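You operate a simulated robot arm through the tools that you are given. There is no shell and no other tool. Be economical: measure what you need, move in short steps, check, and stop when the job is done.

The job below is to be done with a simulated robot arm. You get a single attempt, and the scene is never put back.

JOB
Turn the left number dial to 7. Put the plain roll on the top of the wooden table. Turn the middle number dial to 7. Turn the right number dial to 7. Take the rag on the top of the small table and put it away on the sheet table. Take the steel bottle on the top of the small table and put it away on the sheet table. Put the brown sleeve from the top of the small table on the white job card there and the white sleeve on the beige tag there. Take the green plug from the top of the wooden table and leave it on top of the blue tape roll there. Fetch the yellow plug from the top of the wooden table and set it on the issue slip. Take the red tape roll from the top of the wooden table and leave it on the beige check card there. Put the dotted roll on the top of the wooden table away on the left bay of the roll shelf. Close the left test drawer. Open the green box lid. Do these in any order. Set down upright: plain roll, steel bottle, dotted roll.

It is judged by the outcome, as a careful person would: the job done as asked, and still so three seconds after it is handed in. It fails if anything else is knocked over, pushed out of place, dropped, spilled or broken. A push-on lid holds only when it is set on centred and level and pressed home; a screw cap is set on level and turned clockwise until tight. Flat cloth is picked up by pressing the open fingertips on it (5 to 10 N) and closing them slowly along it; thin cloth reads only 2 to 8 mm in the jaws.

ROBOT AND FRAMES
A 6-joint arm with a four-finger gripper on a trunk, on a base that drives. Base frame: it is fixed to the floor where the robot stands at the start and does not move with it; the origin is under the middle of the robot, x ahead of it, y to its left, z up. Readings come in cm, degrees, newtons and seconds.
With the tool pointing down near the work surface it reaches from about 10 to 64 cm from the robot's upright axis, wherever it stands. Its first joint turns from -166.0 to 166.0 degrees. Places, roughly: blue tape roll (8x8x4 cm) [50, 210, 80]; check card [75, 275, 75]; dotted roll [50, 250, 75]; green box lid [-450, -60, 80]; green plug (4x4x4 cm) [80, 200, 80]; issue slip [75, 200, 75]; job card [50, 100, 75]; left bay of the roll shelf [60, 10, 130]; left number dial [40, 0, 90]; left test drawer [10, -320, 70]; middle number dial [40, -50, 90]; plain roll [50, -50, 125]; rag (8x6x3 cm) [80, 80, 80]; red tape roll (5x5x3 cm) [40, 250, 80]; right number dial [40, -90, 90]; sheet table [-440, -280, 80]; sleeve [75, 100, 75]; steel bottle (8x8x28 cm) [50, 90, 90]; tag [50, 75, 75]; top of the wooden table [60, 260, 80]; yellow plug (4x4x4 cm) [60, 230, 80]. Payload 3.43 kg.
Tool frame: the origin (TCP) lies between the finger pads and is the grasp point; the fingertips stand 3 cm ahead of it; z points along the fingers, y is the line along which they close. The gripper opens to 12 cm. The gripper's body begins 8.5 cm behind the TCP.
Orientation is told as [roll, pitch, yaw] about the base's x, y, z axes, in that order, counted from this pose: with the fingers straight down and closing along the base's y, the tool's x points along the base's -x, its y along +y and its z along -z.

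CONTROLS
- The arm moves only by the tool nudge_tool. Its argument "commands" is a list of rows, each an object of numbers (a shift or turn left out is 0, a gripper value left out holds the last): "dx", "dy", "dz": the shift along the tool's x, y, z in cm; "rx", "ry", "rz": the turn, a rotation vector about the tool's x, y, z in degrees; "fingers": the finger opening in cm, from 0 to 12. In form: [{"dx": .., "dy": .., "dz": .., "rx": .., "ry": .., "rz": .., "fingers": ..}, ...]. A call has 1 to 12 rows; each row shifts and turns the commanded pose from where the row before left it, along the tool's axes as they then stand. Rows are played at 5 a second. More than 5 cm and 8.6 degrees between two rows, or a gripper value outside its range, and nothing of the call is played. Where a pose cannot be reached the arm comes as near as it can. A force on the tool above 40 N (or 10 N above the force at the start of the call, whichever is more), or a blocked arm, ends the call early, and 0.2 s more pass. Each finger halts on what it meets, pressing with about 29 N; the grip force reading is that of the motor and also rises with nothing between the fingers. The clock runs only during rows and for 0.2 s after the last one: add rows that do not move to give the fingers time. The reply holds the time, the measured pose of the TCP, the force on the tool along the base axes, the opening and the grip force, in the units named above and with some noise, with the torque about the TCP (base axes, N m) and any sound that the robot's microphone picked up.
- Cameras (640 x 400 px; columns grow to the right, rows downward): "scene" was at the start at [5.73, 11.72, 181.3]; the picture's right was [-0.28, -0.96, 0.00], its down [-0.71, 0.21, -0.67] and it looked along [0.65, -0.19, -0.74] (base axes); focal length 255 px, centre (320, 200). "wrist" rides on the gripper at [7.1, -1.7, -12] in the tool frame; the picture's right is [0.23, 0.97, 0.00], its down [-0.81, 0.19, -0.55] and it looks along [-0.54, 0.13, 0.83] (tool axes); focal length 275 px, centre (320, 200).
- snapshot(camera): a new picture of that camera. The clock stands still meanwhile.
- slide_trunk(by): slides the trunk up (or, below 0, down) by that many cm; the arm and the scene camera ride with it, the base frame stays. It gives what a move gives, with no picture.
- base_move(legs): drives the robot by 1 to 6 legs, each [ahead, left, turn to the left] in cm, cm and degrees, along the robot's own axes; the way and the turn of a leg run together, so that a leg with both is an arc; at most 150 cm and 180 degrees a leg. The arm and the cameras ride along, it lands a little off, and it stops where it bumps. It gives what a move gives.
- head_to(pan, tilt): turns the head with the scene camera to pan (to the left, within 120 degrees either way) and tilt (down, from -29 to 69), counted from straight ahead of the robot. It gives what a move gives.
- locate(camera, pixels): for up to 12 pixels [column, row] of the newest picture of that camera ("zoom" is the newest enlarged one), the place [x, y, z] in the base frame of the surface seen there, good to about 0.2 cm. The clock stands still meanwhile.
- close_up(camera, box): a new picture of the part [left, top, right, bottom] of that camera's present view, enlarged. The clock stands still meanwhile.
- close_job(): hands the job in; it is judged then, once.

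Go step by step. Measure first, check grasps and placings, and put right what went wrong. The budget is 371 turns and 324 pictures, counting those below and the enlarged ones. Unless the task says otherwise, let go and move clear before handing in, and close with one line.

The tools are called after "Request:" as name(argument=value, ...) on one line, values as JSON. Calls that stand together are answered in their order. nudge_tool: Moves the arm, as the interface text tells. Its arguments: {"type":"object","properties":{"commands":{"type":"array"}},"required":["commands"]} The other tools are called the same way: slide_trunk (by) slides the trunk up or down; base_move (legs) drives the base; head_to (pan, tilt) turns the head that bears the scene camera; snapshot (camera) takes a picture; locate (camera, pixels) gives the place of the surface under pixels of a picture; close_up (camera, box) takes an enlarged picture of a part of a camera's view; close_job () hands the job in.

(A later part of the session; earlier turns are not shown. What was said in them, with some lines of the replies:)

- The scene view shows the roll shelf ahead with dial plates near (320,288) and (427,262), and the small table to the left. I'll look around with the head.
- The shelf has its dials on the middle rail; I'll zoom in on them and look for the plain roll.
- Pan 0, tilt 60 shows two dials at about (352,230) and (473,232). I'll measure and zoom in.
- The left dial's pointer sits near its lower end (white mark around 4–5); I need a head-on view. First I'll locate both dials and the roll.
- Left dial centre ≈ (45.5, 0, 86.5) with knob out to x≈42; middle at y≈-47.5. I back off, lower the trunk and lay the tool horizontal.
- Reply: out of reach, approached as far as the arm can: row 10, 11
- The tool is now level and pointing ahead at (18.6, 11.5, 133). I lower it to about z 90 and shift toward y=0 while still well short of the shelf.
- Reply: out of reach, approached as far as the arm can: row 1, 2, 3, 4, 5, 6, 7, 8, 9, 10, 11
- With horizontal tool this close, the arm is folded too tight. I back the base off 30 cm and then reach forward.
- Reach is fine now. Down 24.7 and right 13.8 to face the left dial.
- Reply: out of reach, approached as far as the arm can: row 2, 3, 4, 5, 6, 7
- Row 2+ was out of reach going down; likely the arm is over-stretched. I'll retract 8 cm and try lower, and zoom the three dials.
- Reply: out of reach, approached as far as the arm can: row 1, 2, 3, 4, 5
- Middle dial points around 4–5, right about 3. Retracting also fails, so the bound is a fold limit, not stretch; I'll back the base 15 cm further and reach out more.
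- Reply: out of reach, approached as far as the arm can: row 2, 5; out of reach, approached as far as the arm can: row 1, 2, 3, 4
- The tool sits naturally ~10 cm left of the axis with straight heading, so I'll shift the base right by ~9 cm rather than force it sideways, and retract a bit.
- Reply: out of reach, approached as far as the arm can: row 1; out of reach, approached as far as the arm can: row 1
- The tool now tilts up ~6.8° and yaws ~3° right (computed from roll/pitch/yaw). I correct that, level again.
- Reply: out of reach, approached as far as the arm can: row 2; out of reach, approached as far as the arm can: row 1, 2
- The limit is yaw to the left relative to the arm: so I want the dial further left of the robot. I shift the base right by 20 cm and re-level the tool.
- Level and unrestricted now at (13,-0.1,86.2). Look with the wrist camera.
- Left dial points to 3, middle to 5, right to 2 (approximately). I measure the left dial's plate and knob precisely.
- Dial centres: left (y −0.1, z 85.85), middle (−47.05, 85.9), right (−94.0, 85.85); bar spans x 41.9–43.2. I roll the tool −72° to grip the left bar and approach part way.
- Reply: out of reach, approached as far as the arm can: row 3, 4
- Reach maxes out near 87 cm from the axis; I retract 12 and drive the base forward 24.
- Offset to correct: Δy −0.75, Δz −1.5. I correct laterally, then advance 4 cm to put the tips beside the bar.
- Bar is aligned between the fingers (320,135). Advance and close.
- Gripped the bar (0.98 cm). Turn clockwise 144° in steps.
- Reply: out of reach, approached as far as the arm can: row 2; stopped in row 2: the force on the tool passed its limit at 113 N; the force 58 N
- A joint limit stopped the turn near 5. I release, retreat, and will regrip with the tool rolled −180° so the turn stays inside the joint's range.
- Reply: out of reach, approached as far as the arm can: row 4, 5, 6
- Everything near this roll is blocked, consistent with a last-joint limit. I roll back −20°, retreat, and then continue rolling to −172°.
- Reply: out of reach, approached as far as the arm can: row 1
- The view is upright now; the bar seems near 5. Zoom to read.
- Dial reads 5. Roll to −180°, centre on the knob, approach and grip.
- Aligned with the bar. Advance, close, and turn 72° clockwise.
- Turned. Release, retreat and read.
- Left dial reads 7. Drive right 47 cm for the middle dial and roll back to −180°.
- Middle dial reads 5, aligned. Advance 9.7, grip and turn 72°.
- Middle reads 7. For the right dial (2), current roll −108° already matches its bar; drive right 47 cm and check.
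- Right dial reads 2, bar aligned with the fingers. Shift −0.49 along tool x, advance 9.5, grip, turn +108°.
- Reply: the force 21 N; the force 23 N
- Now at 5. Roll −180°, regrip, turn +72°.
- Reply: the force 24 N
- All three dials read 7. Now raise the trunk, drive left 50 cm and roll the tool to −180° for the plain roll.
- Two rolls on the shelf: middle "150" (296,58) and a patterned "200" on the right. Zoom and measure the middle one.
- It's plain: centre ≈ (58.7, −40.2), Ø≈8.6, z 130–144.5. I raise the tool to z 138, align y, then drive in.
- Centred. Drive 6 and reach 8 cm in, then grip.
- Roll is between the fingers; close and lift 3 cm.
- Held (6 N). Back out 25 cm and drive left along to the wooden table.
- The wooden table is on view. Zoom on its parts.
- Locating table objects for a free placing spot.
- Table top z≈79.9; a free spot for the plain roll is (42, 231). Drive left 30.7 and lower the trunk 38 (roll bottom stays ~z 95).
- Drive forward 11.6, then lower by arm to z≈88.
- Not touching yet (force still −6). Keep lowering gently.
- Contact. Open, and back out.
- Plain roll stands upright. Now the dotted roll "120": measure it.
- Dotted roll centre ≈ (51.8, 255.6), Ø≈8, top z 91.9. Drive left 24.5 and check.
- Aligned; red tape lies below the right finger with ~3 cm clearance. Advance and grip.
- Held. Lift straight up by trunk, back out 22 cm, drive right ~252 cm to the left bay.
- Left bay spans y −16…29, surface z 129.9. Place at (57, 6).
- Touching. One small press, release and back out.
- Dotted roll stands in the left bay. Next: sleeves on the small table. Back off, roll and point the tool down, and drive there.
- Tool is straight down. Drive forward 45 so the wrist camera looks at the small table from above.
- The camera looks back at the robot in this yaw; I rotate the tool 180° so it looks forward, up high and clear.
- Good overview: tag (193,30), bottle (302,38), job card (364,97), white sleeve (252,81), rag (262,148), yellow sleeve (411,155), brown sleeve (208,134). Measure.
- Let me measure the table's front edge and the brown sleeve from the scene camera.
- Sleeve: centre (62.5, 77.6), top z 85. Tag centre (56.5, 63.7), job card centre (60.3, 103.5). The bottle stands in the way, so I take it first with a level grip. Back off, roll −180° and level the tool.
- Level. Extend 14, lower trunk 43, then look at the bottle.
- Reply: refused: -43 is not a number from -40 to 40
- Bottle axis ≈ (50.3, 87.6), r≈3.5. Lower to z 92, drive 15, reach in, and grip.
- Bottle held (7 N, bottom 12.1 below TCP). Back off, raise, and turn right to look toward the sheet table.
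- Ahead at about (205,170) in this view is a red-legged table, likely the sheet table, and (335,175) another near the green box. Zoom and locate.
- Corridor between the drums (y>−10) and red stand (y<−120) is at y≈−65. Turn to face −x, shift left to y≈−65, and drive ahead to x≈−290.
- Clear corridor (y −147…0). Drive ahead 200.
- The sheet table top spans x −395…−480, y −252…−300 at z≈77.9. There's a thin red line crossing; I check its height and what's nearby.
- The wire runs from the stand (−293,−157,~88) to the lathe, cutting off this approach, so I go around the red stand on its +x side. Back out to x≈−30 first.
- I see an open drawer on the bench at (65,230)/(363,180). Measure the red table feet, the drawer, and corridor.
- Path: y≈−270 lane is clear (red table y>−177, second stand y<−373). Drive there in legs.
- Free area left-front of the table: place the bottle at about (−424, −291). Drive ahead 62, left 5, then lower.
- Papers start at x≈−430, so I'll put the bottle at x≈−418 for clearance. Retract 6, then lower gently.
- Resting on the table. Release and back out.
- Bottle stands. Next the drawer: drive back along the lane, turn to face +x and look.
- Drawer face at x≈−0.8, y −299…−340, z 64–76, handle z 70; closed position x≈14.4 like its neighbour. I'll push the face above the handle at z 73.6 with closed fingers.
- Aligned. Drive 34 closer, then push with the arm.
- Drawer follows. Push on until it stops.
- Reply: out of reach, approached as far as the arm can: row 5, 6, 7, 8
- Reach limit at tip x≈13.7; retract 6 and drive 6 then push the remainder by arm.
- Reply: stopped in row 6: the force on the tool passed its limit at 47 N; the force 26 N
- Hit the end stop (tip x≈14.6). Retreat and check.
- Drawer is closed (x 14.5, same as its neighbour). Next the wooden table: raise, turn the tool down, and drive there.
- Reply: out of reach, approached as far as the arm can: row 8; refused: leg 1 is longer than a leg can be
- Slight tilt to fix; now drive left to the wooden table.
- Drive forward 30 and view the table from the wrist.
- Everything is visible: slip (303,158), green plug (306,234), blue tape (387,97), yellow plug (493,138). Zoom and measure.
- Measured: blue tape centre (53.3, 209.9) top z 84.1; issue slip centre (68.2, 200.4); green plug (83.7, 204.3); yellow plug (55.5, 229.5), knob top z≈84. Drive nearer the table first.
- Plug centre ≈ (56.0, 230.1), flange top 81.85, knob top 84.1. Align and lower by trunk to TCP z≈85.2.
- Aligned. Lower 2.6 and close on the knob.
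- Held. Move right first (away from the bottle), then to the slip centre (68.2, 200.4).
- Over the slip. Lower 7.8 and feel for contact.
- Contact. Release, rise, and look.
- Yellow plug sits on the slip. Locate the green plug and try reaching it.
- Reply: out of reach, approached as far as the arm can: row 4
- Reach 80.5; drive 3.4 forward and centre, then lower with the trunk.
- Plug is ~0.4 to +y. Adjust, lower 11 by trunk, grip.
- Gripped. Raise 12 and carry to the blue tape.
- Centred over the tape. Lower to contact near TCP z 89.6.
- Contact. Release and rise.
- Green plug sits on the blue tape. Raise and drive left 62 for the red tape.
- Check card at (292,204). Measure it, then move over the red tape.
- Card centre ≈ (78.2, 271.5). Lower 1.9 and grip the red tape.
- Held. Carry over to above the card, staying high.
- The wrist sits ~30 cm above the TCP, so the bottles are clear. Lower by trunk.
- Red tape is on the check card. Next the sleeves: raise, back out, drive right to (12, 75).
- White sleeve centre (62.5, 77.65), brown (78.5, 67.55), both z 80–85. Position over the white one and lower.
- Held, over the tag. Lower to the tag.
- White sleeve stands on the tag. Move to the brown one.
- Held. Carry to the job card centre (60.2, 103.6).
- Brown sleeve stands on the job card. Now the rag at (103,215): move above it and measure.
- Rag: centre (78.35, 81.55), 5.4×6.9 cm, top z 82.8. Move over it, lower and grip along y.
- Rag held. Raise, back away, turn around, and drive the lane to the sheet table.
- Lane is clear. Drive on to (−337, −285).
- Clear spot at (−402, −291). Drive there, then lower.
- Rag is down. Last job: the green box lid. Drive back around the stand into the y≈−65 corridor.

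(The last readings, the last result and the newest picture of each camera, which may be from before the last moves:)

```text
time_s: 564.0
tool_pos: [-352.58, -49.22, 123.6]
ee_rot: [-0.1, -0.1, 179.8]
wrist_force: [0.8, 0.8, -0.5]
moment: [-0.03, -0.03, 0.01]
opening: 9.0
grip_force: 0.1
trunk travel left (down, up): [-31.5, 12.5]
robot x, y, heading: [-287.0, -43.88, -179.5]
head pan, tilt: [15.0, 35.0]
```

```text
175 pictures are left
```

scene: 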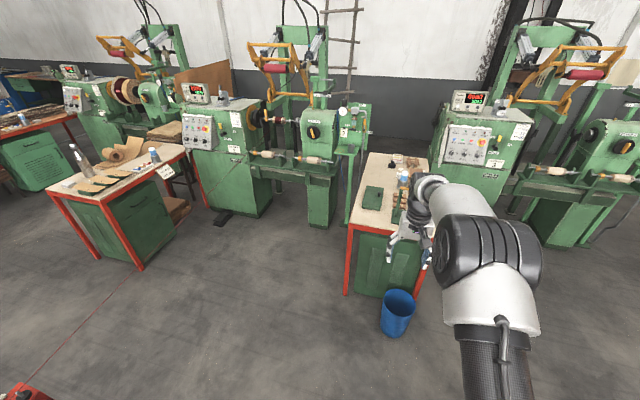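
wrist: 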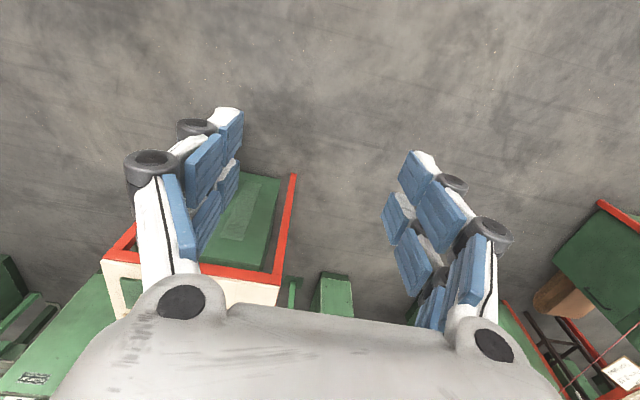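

Request:
close_up(camera="scene", box=[340, 145, 440, 235])

Request:
locate(camera="scene", pixels=[[372, 190], [366, 186], [381, 188], [378, 209], [362, 208], [372, 200], [395, 195], [398, 212], [350, 226], [404, 180], [410, 163], [397, 297]])

```text
4.44 times, centred on (390, 190) of scene
```

zoom: 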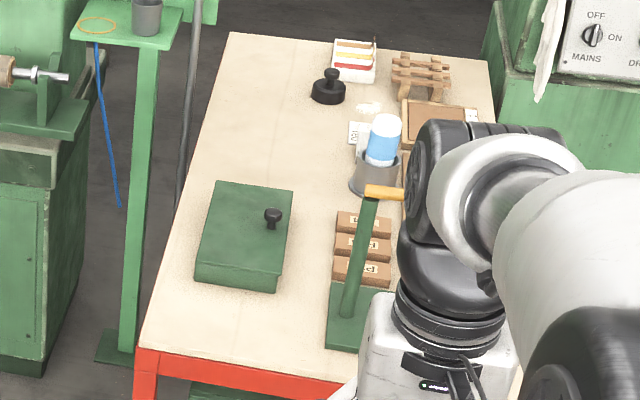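

```text
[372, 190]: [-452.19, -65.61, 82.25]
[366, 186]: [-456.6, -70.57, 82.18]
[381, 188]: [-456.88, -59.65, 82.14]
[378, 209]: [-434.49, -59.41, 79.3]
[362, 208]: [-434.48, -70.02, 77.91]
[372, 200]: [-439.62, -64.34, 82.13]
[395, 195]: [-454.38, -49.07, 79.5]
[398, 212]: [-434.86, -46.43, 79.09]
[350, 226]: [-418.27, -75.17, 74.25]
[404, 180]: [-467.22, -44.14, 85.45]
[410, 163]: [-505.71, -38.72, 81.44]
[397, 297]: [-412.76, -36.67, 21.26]
```

The green box (lid top z 82.2) has a black knob near its +y edge. Zoom in to see hinges.

Request:
close_up(camera="scene", box=[355, 180, 395, 215])

Request:
locate(camera="zoom", pixels=[[390, 145], [390, 130], [395, 170], [120, 80], [450, 90], [90, 340], [390, 370], [250, 350], [250, 390], [90, 380]])

```text
11.43 times, centred on (375, 198) of scene
```

zoom: 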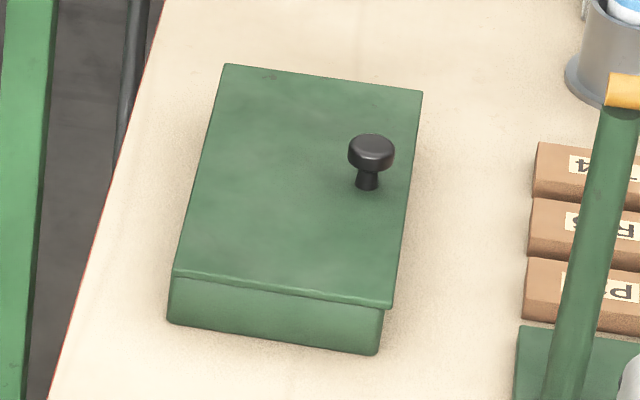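

```text
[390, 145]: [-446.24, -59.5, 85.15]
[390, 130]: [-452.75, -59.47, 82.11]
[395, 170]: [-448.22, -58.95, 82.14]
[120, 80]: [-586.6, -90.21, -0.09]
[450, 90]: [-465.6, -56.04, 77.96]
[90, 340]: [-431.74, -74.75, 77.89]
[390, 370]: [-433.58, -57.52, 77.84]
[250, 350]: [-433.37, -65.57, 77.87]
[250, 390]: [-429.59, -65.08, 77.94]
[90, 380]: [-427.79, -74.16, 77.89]
```

Lid hinges along its −y side (knob near the +y edge at (−446, −60), top z≈85). I'll pinch the knob along x and swing it over. Drive to reach it and yaw the tool −90°.

Request:
base_move(legs=[[50, 11, -0.5], [37, 0, 0]])

Request:
nudge_tool(commands=[{"rz": -8.2, "fingers": 5}, {"rz": -8.2}, {"rz": -8.2}, {"rz": -8.2}, {"rz": -8.2}, {"rz": -8.2}, {"rz": -8.2}, {"rz": -8.2}, {"rz": -8.2}, {"rz": -8.2}, {"rz": -8.2}, {}])

Request:
snapshot(camera="wrist")

Request:
snapshot(camera="scene")

```text
time_s: 568.9
tool_pos: [-438.67, -60.03, 123.57]
ee_rot: [0.1, 0.2, 179.4]
wrist_force: [-0.2, -0.9, 0.4]
moment: [-0.02, 0.02, -0.01]
opening: 8.97
grip_force: 0.0
trunk travel left (down, up): [-31.5, 12.5]
robot x, y, heading: [-372.82, -55.21, -179.9]
head pan, tilt: [15.0, 35.0]
```

```text
time_s: 571.5
tool_pos: [-438.68, -60.09, 123.58]
ee_rot: [0.1, 0.0, -90.2]
wrist_force: [-0.9, -0.4, -0.1]
moment: [0.04, -0.03, -0.04]
opening: 4.99
grip_force: 0.1
trunk travel left (down, up): [-31.5, 12.5]
robot x, y, heading: [-373.19, -55.43, -179.7]
head pan, tilt: [15.0, 35.0]
```

```text
172 pictures are left
```

wrist: 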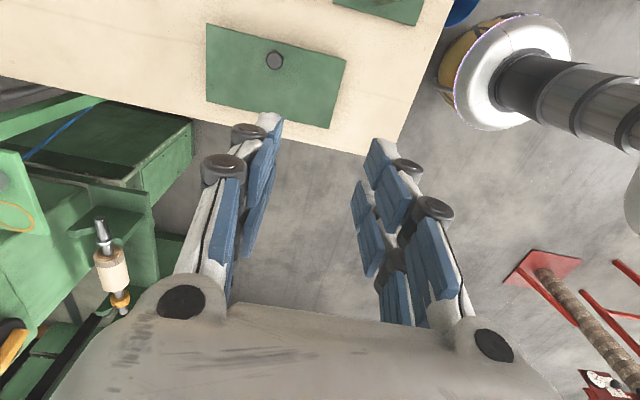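

```text
171 pictures are left
```

scene: 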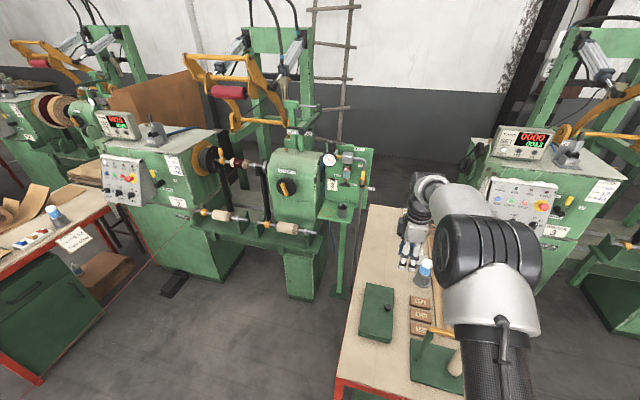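

Request:
locate(camera="wrist", pixels=[[275, 60], [275, 52], [268, 60], [283, 60], [208, 25], [347, 60], [330, 127], [208, 102], [270, 118], [300, 135], [320, 80]])

Request:
close_up(camera="wrist", box=[200, 15, 360, 135])

```text
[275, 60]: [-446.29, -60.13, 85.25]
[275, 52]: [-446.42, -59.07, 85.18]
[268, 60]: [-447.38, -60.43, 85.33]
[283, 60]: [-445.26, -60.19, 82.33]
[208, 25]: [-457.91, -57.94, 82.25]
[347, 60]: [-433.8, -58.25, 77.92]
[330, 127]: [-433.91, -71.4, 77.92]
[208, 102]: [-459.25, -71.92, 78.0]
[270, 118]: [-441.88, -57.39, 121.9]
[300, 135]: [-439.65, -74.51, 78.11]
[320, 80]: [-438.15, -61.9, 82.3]
```

```text
3.33 times, centred on (280, 75) of wrist
```

zoom: 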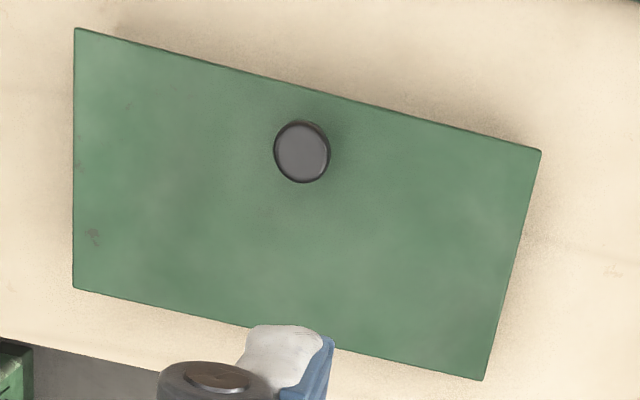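

Knob centre (−446.4, −60.2), cap top 85.25; lid y −58…−71. Drive 4 forward, align, lower partway and check.

Request:
base_move(legs=[[4, 0, 0]])

Request:
nudge_tool(commands=[{"dy": -2}, {"dy": -1.7}, {}])

Request:
slide_trunk(by=-28)

Request:
snapshot(camera="wrist")

```text
time_s: 572.4
tool_pos: [-442.94, -60.12, 123.54]
ee_rot: [0.1, 0.1, -90.3]
wrist_force: [-0.1, 0.0, -1.1]
moment: [-0.01, -0.1, 0.03]
opening: 4.98
grip_force: 0.1
trunk travel left (down, up): [-31.5, 12.5]
robot x, y, heading: [-376.98, -55.14, -179.7]
head pan, tilt: [15.0, 35.0]
```

```text
time_s: 573.2
tool_pos: [-446.37, -60.07, 123.56]
ee_rot: [0.0, 0.1, -90.4]
wrist_force: [-0.2, -0.3, 0.0]
moment: [0.03, 0.01, 0.04]
opening: 5.01
grip_force: 0.0
trunk travel left (down, up): [-31.5, 12.5]
robot x, y, heading: [-377.05, -55.36, -179.8]
head pan, tilt: [15.0, 35.0]
```

```text
time_s: 576.0
tool_pos: [-446.28, -60.1, 95.6]
ee_rot: [0.0, 0.0, -90.5]
wrist_force: [0.6, -0.2, -0.7]
moment: [-0.02, -0.04, -0.02]
opening: 4.99
grip_force: 0.0
trunk travel left (down, up): [-3.5, 40.5]
robot x, y, heading: [-377.24, -55.73, -179.6]
head pan, tilt: [15.0, 35.0]
```

```text
169 pictures are left
```

wrist: 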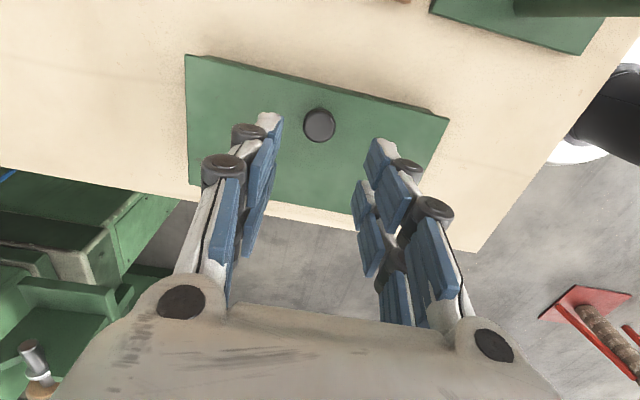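

Aligned with the knob. Lower to z 85.6 and pinch.

Request:
nudge_tool(commands=[{"dz": 4}, {"dz": 4}, {"dz": 2}, {}, {"fingers": 3.5}, {"fingers": 2}, {"fingers": 1}, {}, {}])

Request:
snapshot(camera="wrist")

```text
time_s: 578.0
tool_pos: [-446.27, -60.07, 85.61]
ee_rot: [0.0, 0.1, -90.4]
wrist_force: [-1.1, -0.4, -0.4]
moment: [0.0, 0.04, -0.02]
opening: 2.62
grip_force: 45.2
trunk travel left (down, up): [-3.5, 40.5]
robot x, y, heading: [-376.86, -55.42, -179.8]
head pan, tilt: [15.0, 35.0]
```

```text
168 pictures are left
```

wrist: 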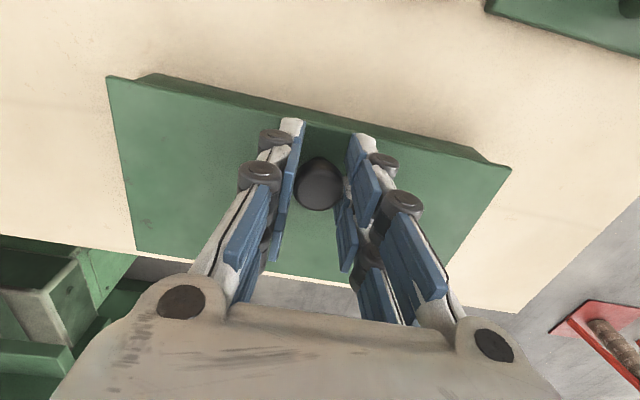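

Knob gripped. Start the arc: 0→45°.

Request:
nudge_tool(commands=[{"dx": -0.4, "dz": -1.4}, {"dx": -0.67, "dz": -1.36}, {"dx": -0.8, "dz": -1.25}, {"dx": -0.95, "dz": -1.13}])

Request:
snapshot(camera="wrist")

```text
time_s: 579.0
tool_pos: [-446.3, -62.63, 90.75]
ee_rot: [0.0, 0.1, -90.5]
wrist_force: [2.3, 11.7, -5.8]
moment: [1.36, 0.06, 0.06]
opening: 2.52
grip_force: 44.6
trunk travel left (down, up): [-3.5, 40.5]
robot x, y, heading: [-377.01, -55.59, -179.5]
head pan, tilt: [15.0, 35.0]
```

```text
167 pictures are left
```

wrist: 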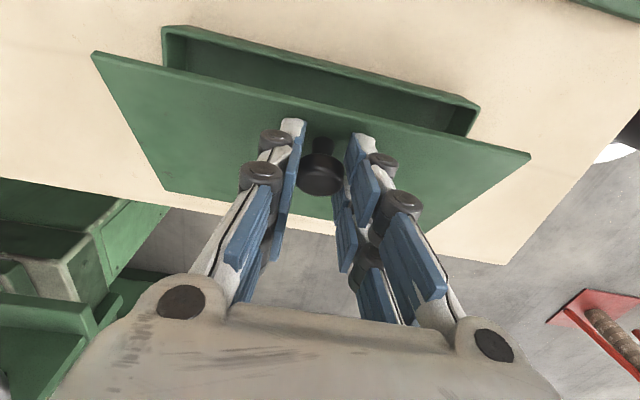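

Lid is lifting (box open beneath). Continue 30→75°.

Request:
nudge_tool(commands=[{"dx": -1.1, "dz": -1.0}, {"dx": -1.2, "dz": -0.85}, {"dx": -1.32, "dz": -0.68}, {"dx": -1.39, "dz": -0.51}])

Request:
nudge_tool(commands=[{"dx": -1.45, "dz": -0.3}, {"dx": -1.47, "dz": -0.15}, {"dx": -1.47, "dz": 0.05}, {"dx": -1.47, "dz": 0.27}])

Request:
snapshot(camera="wrist")

```text
time_s: 579.9
tool_pos: [-446.32, -65.67, 93.78]
ee_rot: [-0.3, 0.8, -90.7]
wrist_force: [9.1, 5.8, 12.2]
moment: [0.04, -0.48, 0.22]
opening: 2.48
grip_force: 45.0
trunk travel left (down, up): [-3.5, 40.5]
robot x, y, heading: [-377.19, -55.15, -179.9]
head pan, tilt: [15.0, 35.0]
stopped in row 4: the force on the tool passed its limit at 44 N (the readings are from after the stop); the commanded pose is now the measured one
```

```text
time_s: 580.4
tool_pos: [-446.36, -66.83, 94.47]
ee_rot: [-0.4, 1.3, -91.1]
wrist_force: [11.4, 5.8, 14.4]
moment: [0.12, -0.64, 0.35]
opening: 2.51
grip_force: 45.2
trunk travel left (down, up): [-3.5, 40.5]
robot x, y, heading: [-376.46, -55.36, -180.0]
head pan, tilt: [15.0, 35.0]
stopped in row 2: the force on the tool passed its limit at 44 N (the readings are from after the stop); the commanded pose is now the measured one
```

```text
166 pictures are left
```

wrist: 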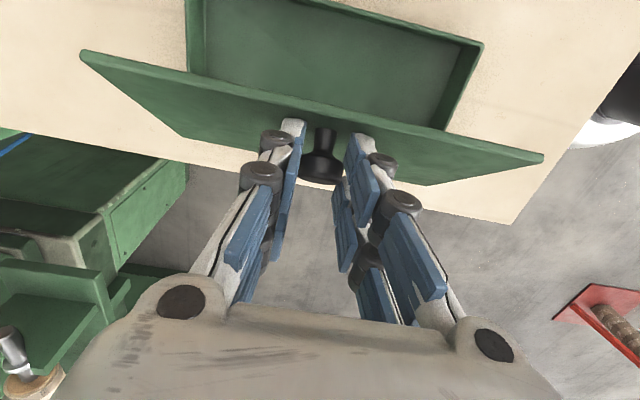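

The lid is half open but forces are building; I measure the lid's actual angle from this picture.

Request:
locate(camera="wrist", pixels=[[100, 62], [520, 158], [200, 130], [420, 178], [320, 170], [320, 150], [200, 90], [440, 150], [460, 110], [210, 40], [320, 100], [240, 120]])

Request:
snapshot(camera="scene")

```text
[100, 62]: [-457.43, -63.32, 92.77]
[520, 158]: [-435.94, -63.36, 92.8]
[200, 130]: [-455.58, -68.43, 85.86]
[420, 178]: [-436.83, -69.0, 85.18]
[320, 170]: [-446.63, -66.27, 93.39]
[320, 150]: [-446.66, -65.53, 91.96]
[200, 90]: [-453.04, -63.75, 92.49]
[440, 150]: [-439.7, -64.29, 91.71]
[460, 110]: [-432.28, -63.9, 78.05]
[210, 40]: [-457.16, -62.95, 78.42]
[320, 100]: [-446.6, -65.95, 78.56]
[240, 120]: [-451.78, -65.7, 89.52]
```

```text
165 pictures are left
```

scene: 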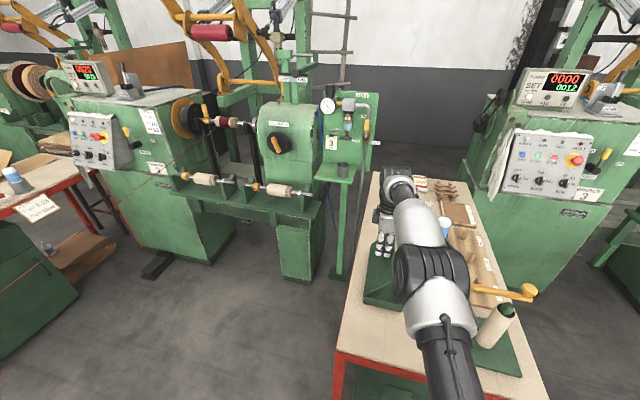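

Lid is at ~54° about hinge (y −71.1, z 82); the tool has slid ~1 cm up the knob and is preloaded. I ease off with small moves and read forces.

Request:
nudge_tool(commands=[{"dz": -0.4}, {}])

Request:
nudge_tool(commands=[{"dx": -0.5}, {}])

Request:
snapshot(camera="wrist")

```text
time_s: 581.0
tool_pos: [-446.3, -66.78, 94.58]
ee_rot: [-0.1, 1.2, -90.9]
wrist_force: [17.3, 10.2, -1.4]
moment: [1.24, 0.03, 0.26]
opening: 2.48
grip_force: 45.3
trunk travel left (down, up): [-3.5, 40.5]
robot x, y, heading: [-377.1, -55.38, -179.9]
head pan, tilt: [15.0, 35.0]
```

```text
time_s: 581.6
tool_pos: [-446.29, -67.36, 94.67]
ee_rot: [-0.3, 1.2, -91.0]
wrist_force: [18.9, 14.2, 1.6]
moment: [1.69, -0.2, 0.12]
opening: 2.48
grip_force: 44.8
trunk travel left (down, up): [-3.5, 40.5]
robot x, y, heading: [-376.8, -55.36, -180.2]
head pan, tilt: [15.0, 35.0]
```

```text
164 pictures are left
```

wrist: 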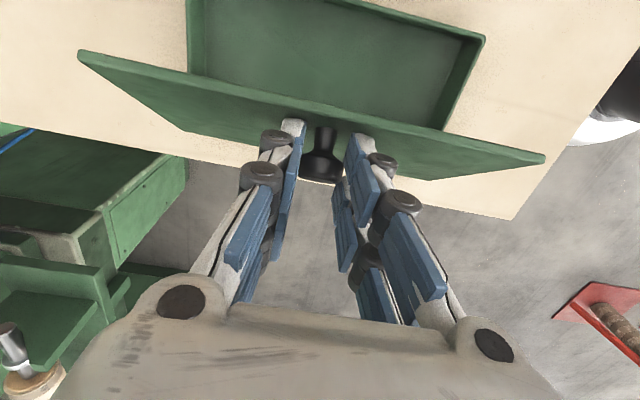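

Easing up removed the preload. Continue in smaller steps along the arc.

Request:
nudge_tool(commands=[{"dx": -0.8, "dz": -0.35}, {"dx": -0.9, "dz": -0.3}, {}])

Request:
nudge_tool(commands=[{"dx": -0.9, "dz": -0.2}, {"dx": -0.9, "dz": -0.15}, {}])

Request:
snapshot(camera="wrist")

```text
time_s: 582.4
tool_pos: [-446.44, -69.06, 95.42]
ee_rot: [-0.5, 1.2, -90.9]
wrist_force: [16.4, 13.1, 7.5]
moment: [1.63, -0.29, 0.31]
opening: 2.49
grip_force: 44.4
trunk travel left (down, up): [-3.5, 40.5]
robot x, y, heading: [-377.03, -55.31, -180.0]
head pan, tilt: [15.0, 35.0]
```

```text
time_s: 583.2
tool_pos: [-446.15, -70.72, 95.75]
ee_rot: [-0.9, 1.2, -90.9]
wrist_force: [-10.0, 12.5, 19.1]
moment: [1.75, 0.34, 0.19]
opening: 2.5
grip_force: 45.1
out of reach, approached as far as the arm can: row 1
trunk travel left (down, up): [-3.5, 40.5]
robot x, y, heading: [-377.16, -55.17, -179.9]
head pan, tilt: [15.0, 35.0]
```

```text
163 pictures are left
```

wrist: 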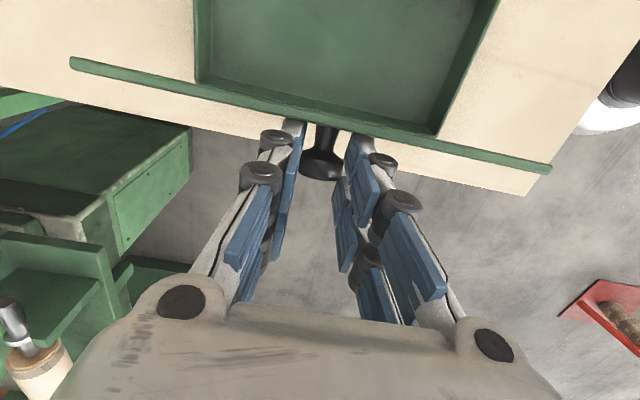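

Lid ≈75°. Continue past vertical.

Request:
nudge_tool(commands=[{"dx": -0.9, "dz": -0.3}, {"dx": -0.9, "dz": 0}, {}])

Request:
nudge_tool(commands=[{"dx": -0.9, "dz": 0.05}, {"dx": -0.9, "dz": 0.1}, {}])

Request:
snapshot(camera="wrist")

```text
time_s: 583.8
tool_pos: [-446.25, -71.7, 95.88]
ee_rot: [-1.3, 1.6, -91.0]
wrist_force: [-7.5, 1.9, -2.5]
moment: [0.27, 0.02, 0.61]
opening: 2.47
grip_force: 44.4
out of reach, approached as far as the arm can: row 1
trunk travel left (down, up): [-3.5, 40.5]
robot x, y, heading: [-376.85, -55.47, -179.7]
head pan, tilt: [15.0, 35.0]
stopped in row 2: the force on the tool passed its limit at 42 N (the readings are from after the stop); the commanded pose is now the measured one
```

```text
time_s: 584.5
tool_pos: [-446.18, -73.63, 96.01]
ee_rot: [-2.0, 1.2, -91.1]
wrist_force: [-33.6, 0.7, 18.1]
moment: [0.61, 0.82, 0.9]
opening: 2.25
grip_force: 44.7
out of reach, approached as far as the arm can: row 1
trunk travel left (down, up): [-3.5, 40.5]
robot x, y, heading: [-377.04, -55.21, -180.0]
head pan, tilt: [15.0, 35.0]
```

```text
162 pictures are left
```

wrist: 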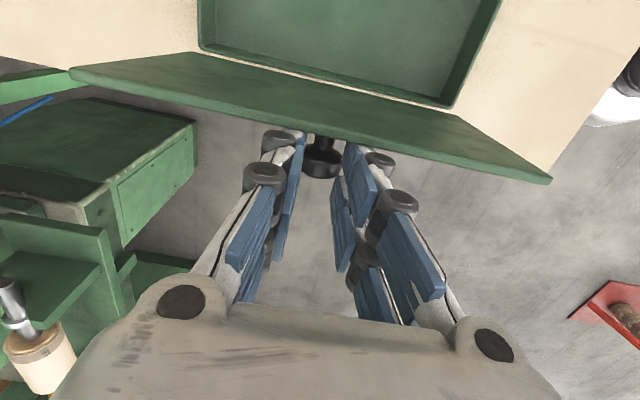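

Request:
locate(camera="wrist", pixels=[[90, 75], [200, 70], [300, 110], [400, 115], [300, 90], [540, 178], [450, 140], [220, 100]])

```text
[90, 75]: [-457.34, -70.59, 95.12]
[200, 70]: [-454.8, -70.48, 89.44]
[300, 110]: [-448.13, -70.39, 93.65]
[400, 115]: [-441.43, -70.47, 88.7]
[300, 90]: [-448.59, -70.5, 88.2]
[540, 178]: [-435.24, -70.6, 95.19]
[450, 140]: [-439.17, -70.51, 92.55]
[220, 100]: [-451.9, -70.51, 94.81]
```

Lid is vertical now (inner face y −70.5). Push on slightly past vertical.

Request:
nudge_tool(commands=[{"dx": -0.8, "dz": 0.3}, {}])

Request:
nudge_tool(commands=[{"dx": -0.8, "dz": 0.4}, {}])

Request:
snapshot(camera="wrist")

Request:
locate(camera="wrist", pixels=[[90, 75], [200, 70], [300, 110], [400, 115], [300, 90], [540, 178], [450, 140], [220, 100]])

```text
time_s: 585.0
tool_pos: [-446.23, -74.11, 95.87]
ee_rot: [-2.5, 1.5, -91.0]
wrist_force: [-5.6, 1.7, 0.6]
moment: [0.26, -0.25, 1.1]
opening: 2.2
grip_force: 44.8
trunk travel left (down, up): [-3.5, 40.5]
robot x, y, heading: [-377.22, -54.86, 180.1]
head pan, tilt: [15.0, 35.0]
stopped in row 2: the force on the tool passed its limit at 50 N (the readings are from after the stop); the commanded pose is now the measured one
```

```text
time_s: 585.6
tool_pos: [-446.18, -74.44, 95.84]
ee_rot: [-3.0, 1.5, -91.3]
wrist_force: [-16.1, 13.8, 22.1]
moment: [2.7, -0.13, 1.97]
opening: 2.19
grip_force: 45.0
trunk travel left (down, up): [-3.5, 40.5]
robot x, y, heading: [-377.18, -55.04, 179.9]
head pan, tilt: [15.0, 35.0]
```

```text
161 pictures are left
```

wrist: 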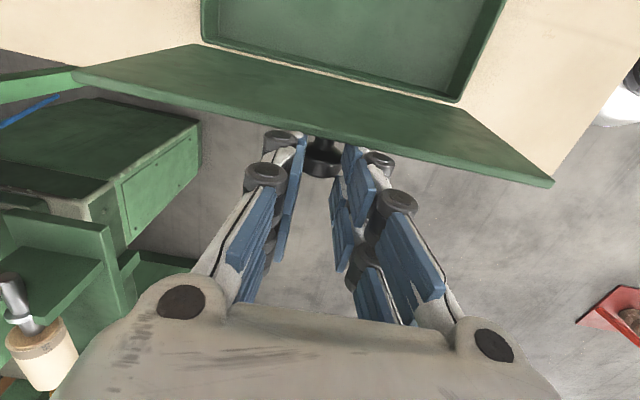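

```text
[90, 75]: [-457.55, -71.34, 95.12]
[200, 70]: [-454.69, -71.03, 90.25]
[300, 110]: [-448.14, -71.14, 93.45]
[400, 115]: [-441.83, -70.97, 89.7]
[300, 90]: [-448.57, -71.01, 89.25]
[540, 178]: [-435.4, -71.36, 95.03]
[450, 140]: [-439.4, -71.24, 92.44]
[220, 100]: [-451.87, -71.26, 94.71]
```

Just past vertical (~94°) with the grip binding on the knob. I rotate the tool along with the lid to relieve it while pushing on.

Request:
nudge_tool(commands=[{"ry": 5, "dx": -0.2}, {"ry": 5, "dx": -0.2}, {}])

Request:
nudge_tool(commands=[{"ry": 4, "dx": -0.6, "dz": 0.1}, {"ry": 4, "dx": -0.6, "dz": 0.1}, {}])

Request:
snapshot(camera="wrist")

Request:
locate(camera="wrist", pixels=[[90, 75], [200, 70], [300, 110], [400, 115], [300, 90], [540, 178], [450, 140], [220, 100]])

```text
time_s: 585.9
tool_pos: [-446.18, -74.61, 95.76]
ee_rot: [-3.3, 2.8, -91.2]
wrist_force: [-5.1, 1.9, 1.7]
moment: [0.35, -0.92, 1.22]
opening: 2.15
grip_force: 44.8
out of reach, approached as far as the arm can: row 1
trunk travel left (down, up): [-3.5, 40.5]
robot x, y, heading: [-377.25, -55.37, 179.9]
head pan, tilt: [15.0, 35.0]
stopped in row 1: the force on the tool passed its limit at 45 N (the readings are from after the stop); the commanded pose is now the measured one
```

```text
time_s: 586.3
tool_pos: [-446.11, -75.17, 95.73]
ee_rot: [-4.5, 6.3, -91.3]
wrist_force: [-14.5, -1.3, -9.4]
moment: [-0.64, 0.42, 1.38]
opening: 2.11
grip_force: 45.2
out of reach, approached as far as the arm can: row 1, 2
trunk travel left (down, up): [-3.5, 40.5]
robot x, y, heading: [-377.32, -55.4, 180.0]
head pan, tilt: [15.0, 35.0]
stopped in row 2: the force on the tool passed its limit at 46 N (the readings are from after the stop); the commanded pose is now the measured one
```

```text
160 pictures are left
```

wrist: 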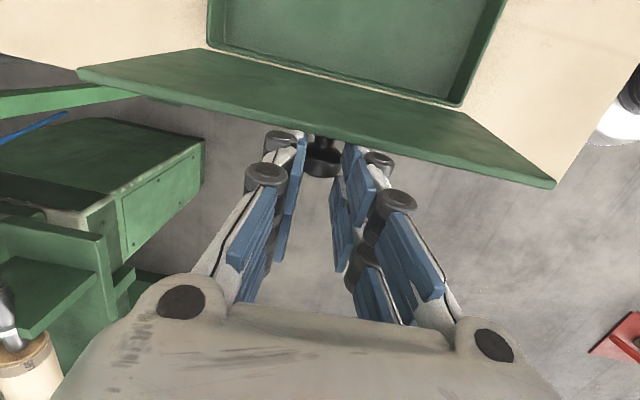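

```text
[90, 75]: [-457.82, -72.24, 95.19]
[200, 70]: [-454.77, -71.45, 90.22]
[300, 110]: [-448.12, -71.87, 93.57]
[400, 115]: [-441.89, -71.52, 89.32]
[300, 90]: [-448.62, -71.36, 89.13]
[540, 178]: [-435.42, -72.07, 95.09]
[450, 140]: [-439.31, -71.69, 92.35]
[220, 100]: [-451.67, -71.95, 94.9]
```

Lid is ~98° open. Release the knob and see whether it stays.

Request:
nudge_tool(commands=[{"fingers": 2.6}, {"fingers": 3.5}, {"fingers": 5}, {}, {}])

Request:
snapshot(camera="wrist")

Request:
locate(camera="wrist", pixels=[[90, 75], [200, 70], [300, 110], [400, 115], [300, 90], [540, 178], [450, 140], [220, 100]])

```text
time_s: 587.5
tool_pos: [-445.86, -75.29, 95.9]
ee_rot: [-4.4, 6.3, -91.4]
wrist_force: [-0.7, 0.5, -0.2]
moment: [0.01, -0.01, -0.02]
opening: 5.01
grip_force: 0.0
trunk travel left (down, up): [-3.5, 40.5]
robot x, y, heading: [-377.25, -55.24, 180.2]
head pan, tilt: [15.0, 35.0]
```

```text
159 pictures are left
```

wrist: 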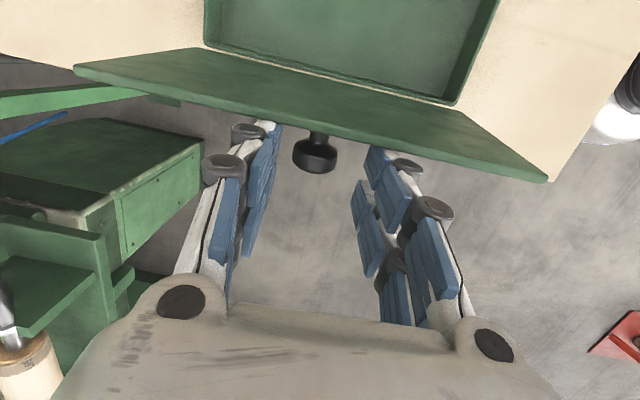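

```text
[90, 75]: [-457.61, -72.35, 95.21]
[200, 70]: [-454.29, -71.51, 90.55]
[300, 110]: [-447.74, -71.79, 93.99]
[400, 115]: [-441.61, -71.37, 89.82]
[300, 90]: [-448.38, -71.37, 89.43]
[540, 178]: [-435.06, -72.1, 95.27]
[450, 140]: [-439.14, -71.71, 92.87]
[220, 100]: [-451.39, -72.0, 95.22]
```

The lid stays at ~98°. I'll nudge it a little further from the inside for margin: withdraw up, level, and come to the +y side.

Request:
nudge_tool(commands=[{"dz": -4}, {"dz": -4}, {"dz": -4}, {"ry": -6.3}, {"rx": 4.4}, {}])

Request:
nudge_tool(commands=[{"dx": 4, "fingers": 0}, {"dx": 4}, {"dx": 2}, {}])

Request:
snapshot(camera="wrist")

```text
time_s: 588.9
tool_pos: [-445.15, -76.81, 108.0]
ee_rot: [-8.6, -0.1, -91.0]
wrist_force: [0.4, 0.4, 0.2]
moment: [-0.01, 0.03, 0.01]
opening: 5.01
grip_force: 0.0
out of reach, approached as far as the arm can: row 2, 3, 4, 5
trunk travel left (down, up): [-3.5, 40.5]
robot x, y, heading: [-377.14, -55.65, 180.0]
head pan, tilt: [15.0, 35.0]
```

```text
time_s: 589.9
tool_pos: [-447.4, -67.36, 108.78]
ee_rot: [-8.5, 0.0, -90.9]
wrist_force: [0.6, 0.0, -0.3]
moment: [0.01, 0.01, 0.01]
opening: 0.01
grip_force: 24.2
out of reach, approached as far as the arm can: row 1, 2, 3
trunk travel left (down, up): [-3.5, 40.5]
robot x, y, heading: [-377.04, -55.51, 180.0]
head pan, tilt: [15.0, 35.0]
```

```text
158 pictures are left
```

wrist: 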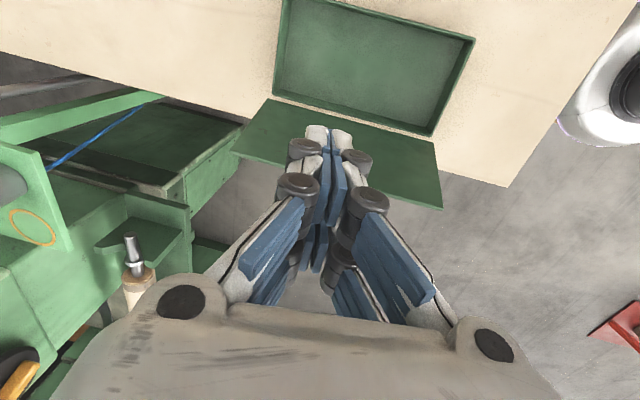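

Request:
nudge_tool(commands=[{"rx": -8.5}, {"dy": 1.5}, {"dx": 2.5}, {}])

Request:
snapshot(camera="wrist")

Request:
locate(camera="wrist", pixels=[[240, 150], [440, 205], [420, 150], [270, 110], [300, 120], [420, 180]])

```text
time_s: 590.9
tool_pos: [-444.4, -64.61, 108.36]
ee_rot: [-0.1, -0.1, -90.9]
wrist_force: [-0.7, -0.3, -0.5]
moment: [0.02, 0.01, 0.01]
opening: 0.0
grip_force: 29.4
out of reach, approached as far as the arm can: row 1, 3
trunk travel left (down, up): [-3.5, 40.5]
robot x, y, heading: [-376.99, -55.12, 180.2]
head pan, tilt: [15.0, 35.0]
```

```text
157 pictures are left
```

wrist: 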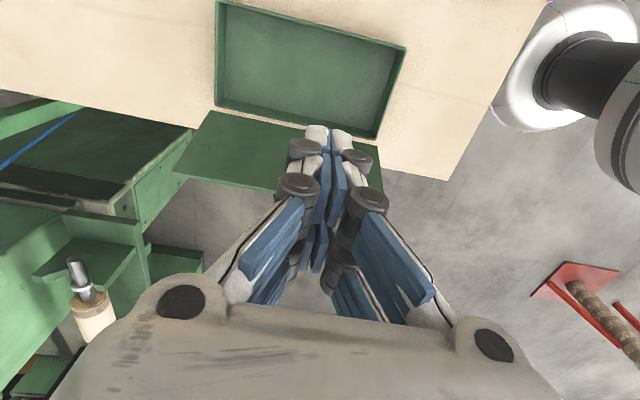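

```text
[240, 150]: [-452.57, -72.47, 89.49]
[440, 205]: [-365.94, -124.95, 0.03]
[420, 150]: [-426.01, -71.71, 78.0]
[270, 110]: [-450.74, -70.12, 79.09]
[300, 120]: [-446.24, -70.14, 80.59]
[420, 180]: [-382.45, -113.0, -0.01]
```

Lid is now ~105° open. Check whether it is still moving.

Request:
nudge_tool(commands=[{}, {}, {}, {}, {}, {}, {}, {}])

Request:
snapshot(camera="wrist")

Request:
locate(camera="wrist", pixels=[[240, 150], [270, 110], [300, 120], [190, 165], [270, 175], [360, 165]])

```text
time_s: 592.7
tool_pos: [-444.43, -64.68, 108.3]
ee_rot: [0.0, 0.0, -91.0]
wrist_force: [-0.3, -0.5, -0.7]
moment: [0.01, 0.0, -0.02]
opening: 0.0
grip_force: 29.2
trunk travel left (down, up): [-3.5, 40.5]
robot x, y, heading: [-376.72, -55.25, 180.0]
head pan, tilt: [15.0, 35.0]
```

```text
156 pictures are left
```

wrist: 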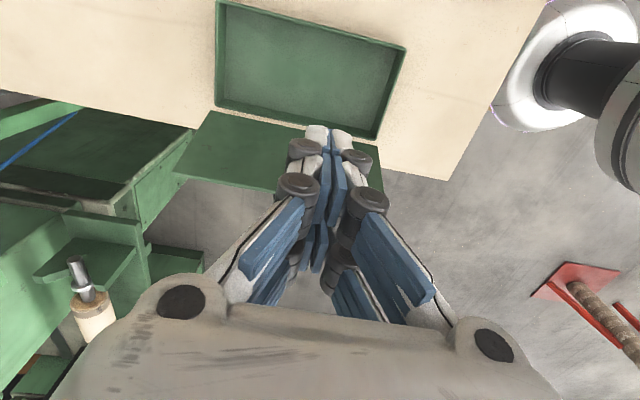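

```text
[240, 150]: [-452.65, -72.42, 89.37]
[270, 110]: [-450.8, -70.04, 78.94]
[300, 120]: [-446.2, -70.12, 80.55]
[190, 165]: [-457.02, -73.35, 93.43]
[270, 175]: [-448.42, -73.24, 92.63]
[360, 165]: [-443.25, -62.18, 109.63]
```

Stable at ~104°. Raise, back away, and check the scene.

Request:
slide_trunk(by=20)

Request:
base_move(legs=[[-80, 0, 0]])

Request:
snapshot(camera="scene")

Request:
close_up(camera="scene", box=[340, 140, 460, 240])

Request:
head_to(pan=50, tilt=25)

Request:
close_up(camera="scene", box=[200, 140, 440, 290])

```text
time_s: 594.9
tool_pos: [-444.43, -64.56, 128.22]
ee_rot: [-0.1, 0.1, -91.0]
wrist_force: [0.0, 0.0, 0.1]
moment: [0.02, 0.01, -0.01]
opening: 0.02
grip_force: 29.5
trunk travel left (down, up): [-23.5, 20.5]
robot x, y, heading: [-377.33, -55.27, 179.7]
head pan, tilt: [15.0, 35.0]
```

```text
time_s: 599.2
tool_pos: [-364.2, -64.64, 128.39]
ee_rot: [-0.1, 0.0, -91.2]
wrist_force: [0.5, 0.8, 0.8]
moment: [0.0, 0.03, 0.01]
opening: 0.0
grip_force: 29.7
trunk travel left (down, up): [-23.5, 20.5]
robot x, y, heading: [-296.89, -55.29, 179.8]
head pan, tilt: [15.0, 35.0]
```

```text
155 pictures are left
```

scene: 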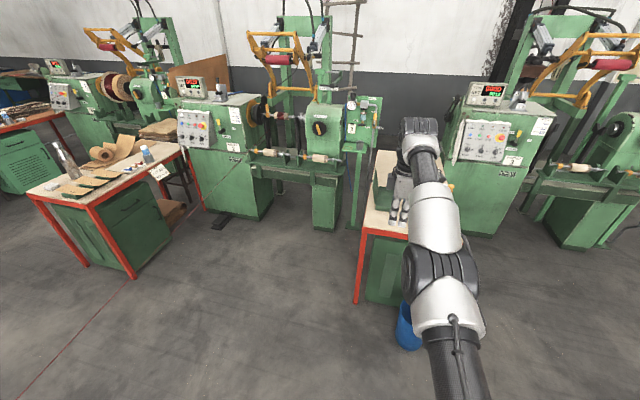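

```text
4.00 times, centred on (400, 190) of scene
```

zoom: 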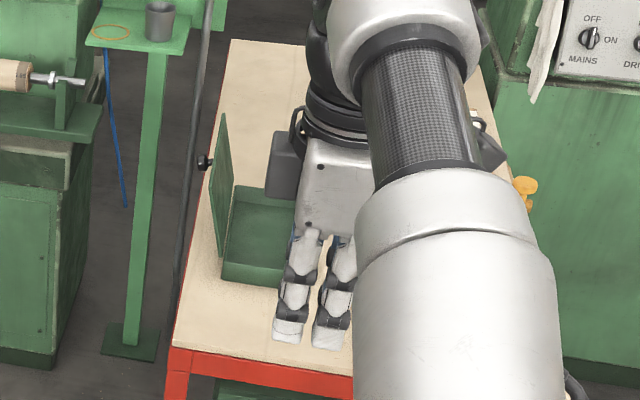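

```text
time_s: 600.2
tool_pos: [-364.28, -64.64, 128.31]
ee_rot: [0.0, 0.0, -91.1]
wrist_force: [0.2, -0.2, -0.7]
moment: [0.06, 0.01, -0.01]
opening: 0.02
grip_force: 28.8
trunk travel left (down, up): [-23.5, 20.5]
robot x, y, heading: [-297.2, -55.3, 179.7]
head pan, tilt: [50.0, 25.0]
```

```text
2.67 times, centred on (320, 215) of scene
```

zoom: 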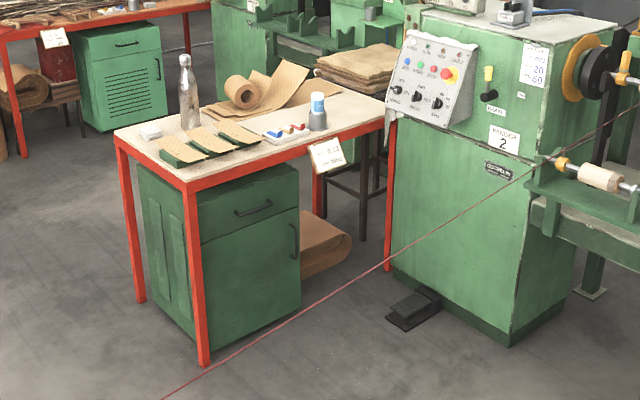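

The bottle and rag stand on the sheet table and the green box lid stays open at about 104°. Every other job was checked as it was done, and the arm is clear, so I'm handing in.

Request:
close_job()

```text
The job is handed in.
```

The job is handed in, with every item done as asked and each one checked in the pictures when I finished it. The plain roll, dotted roll and steel bottle are standing upright. I did not go back to the first tables for a last look before handing in.
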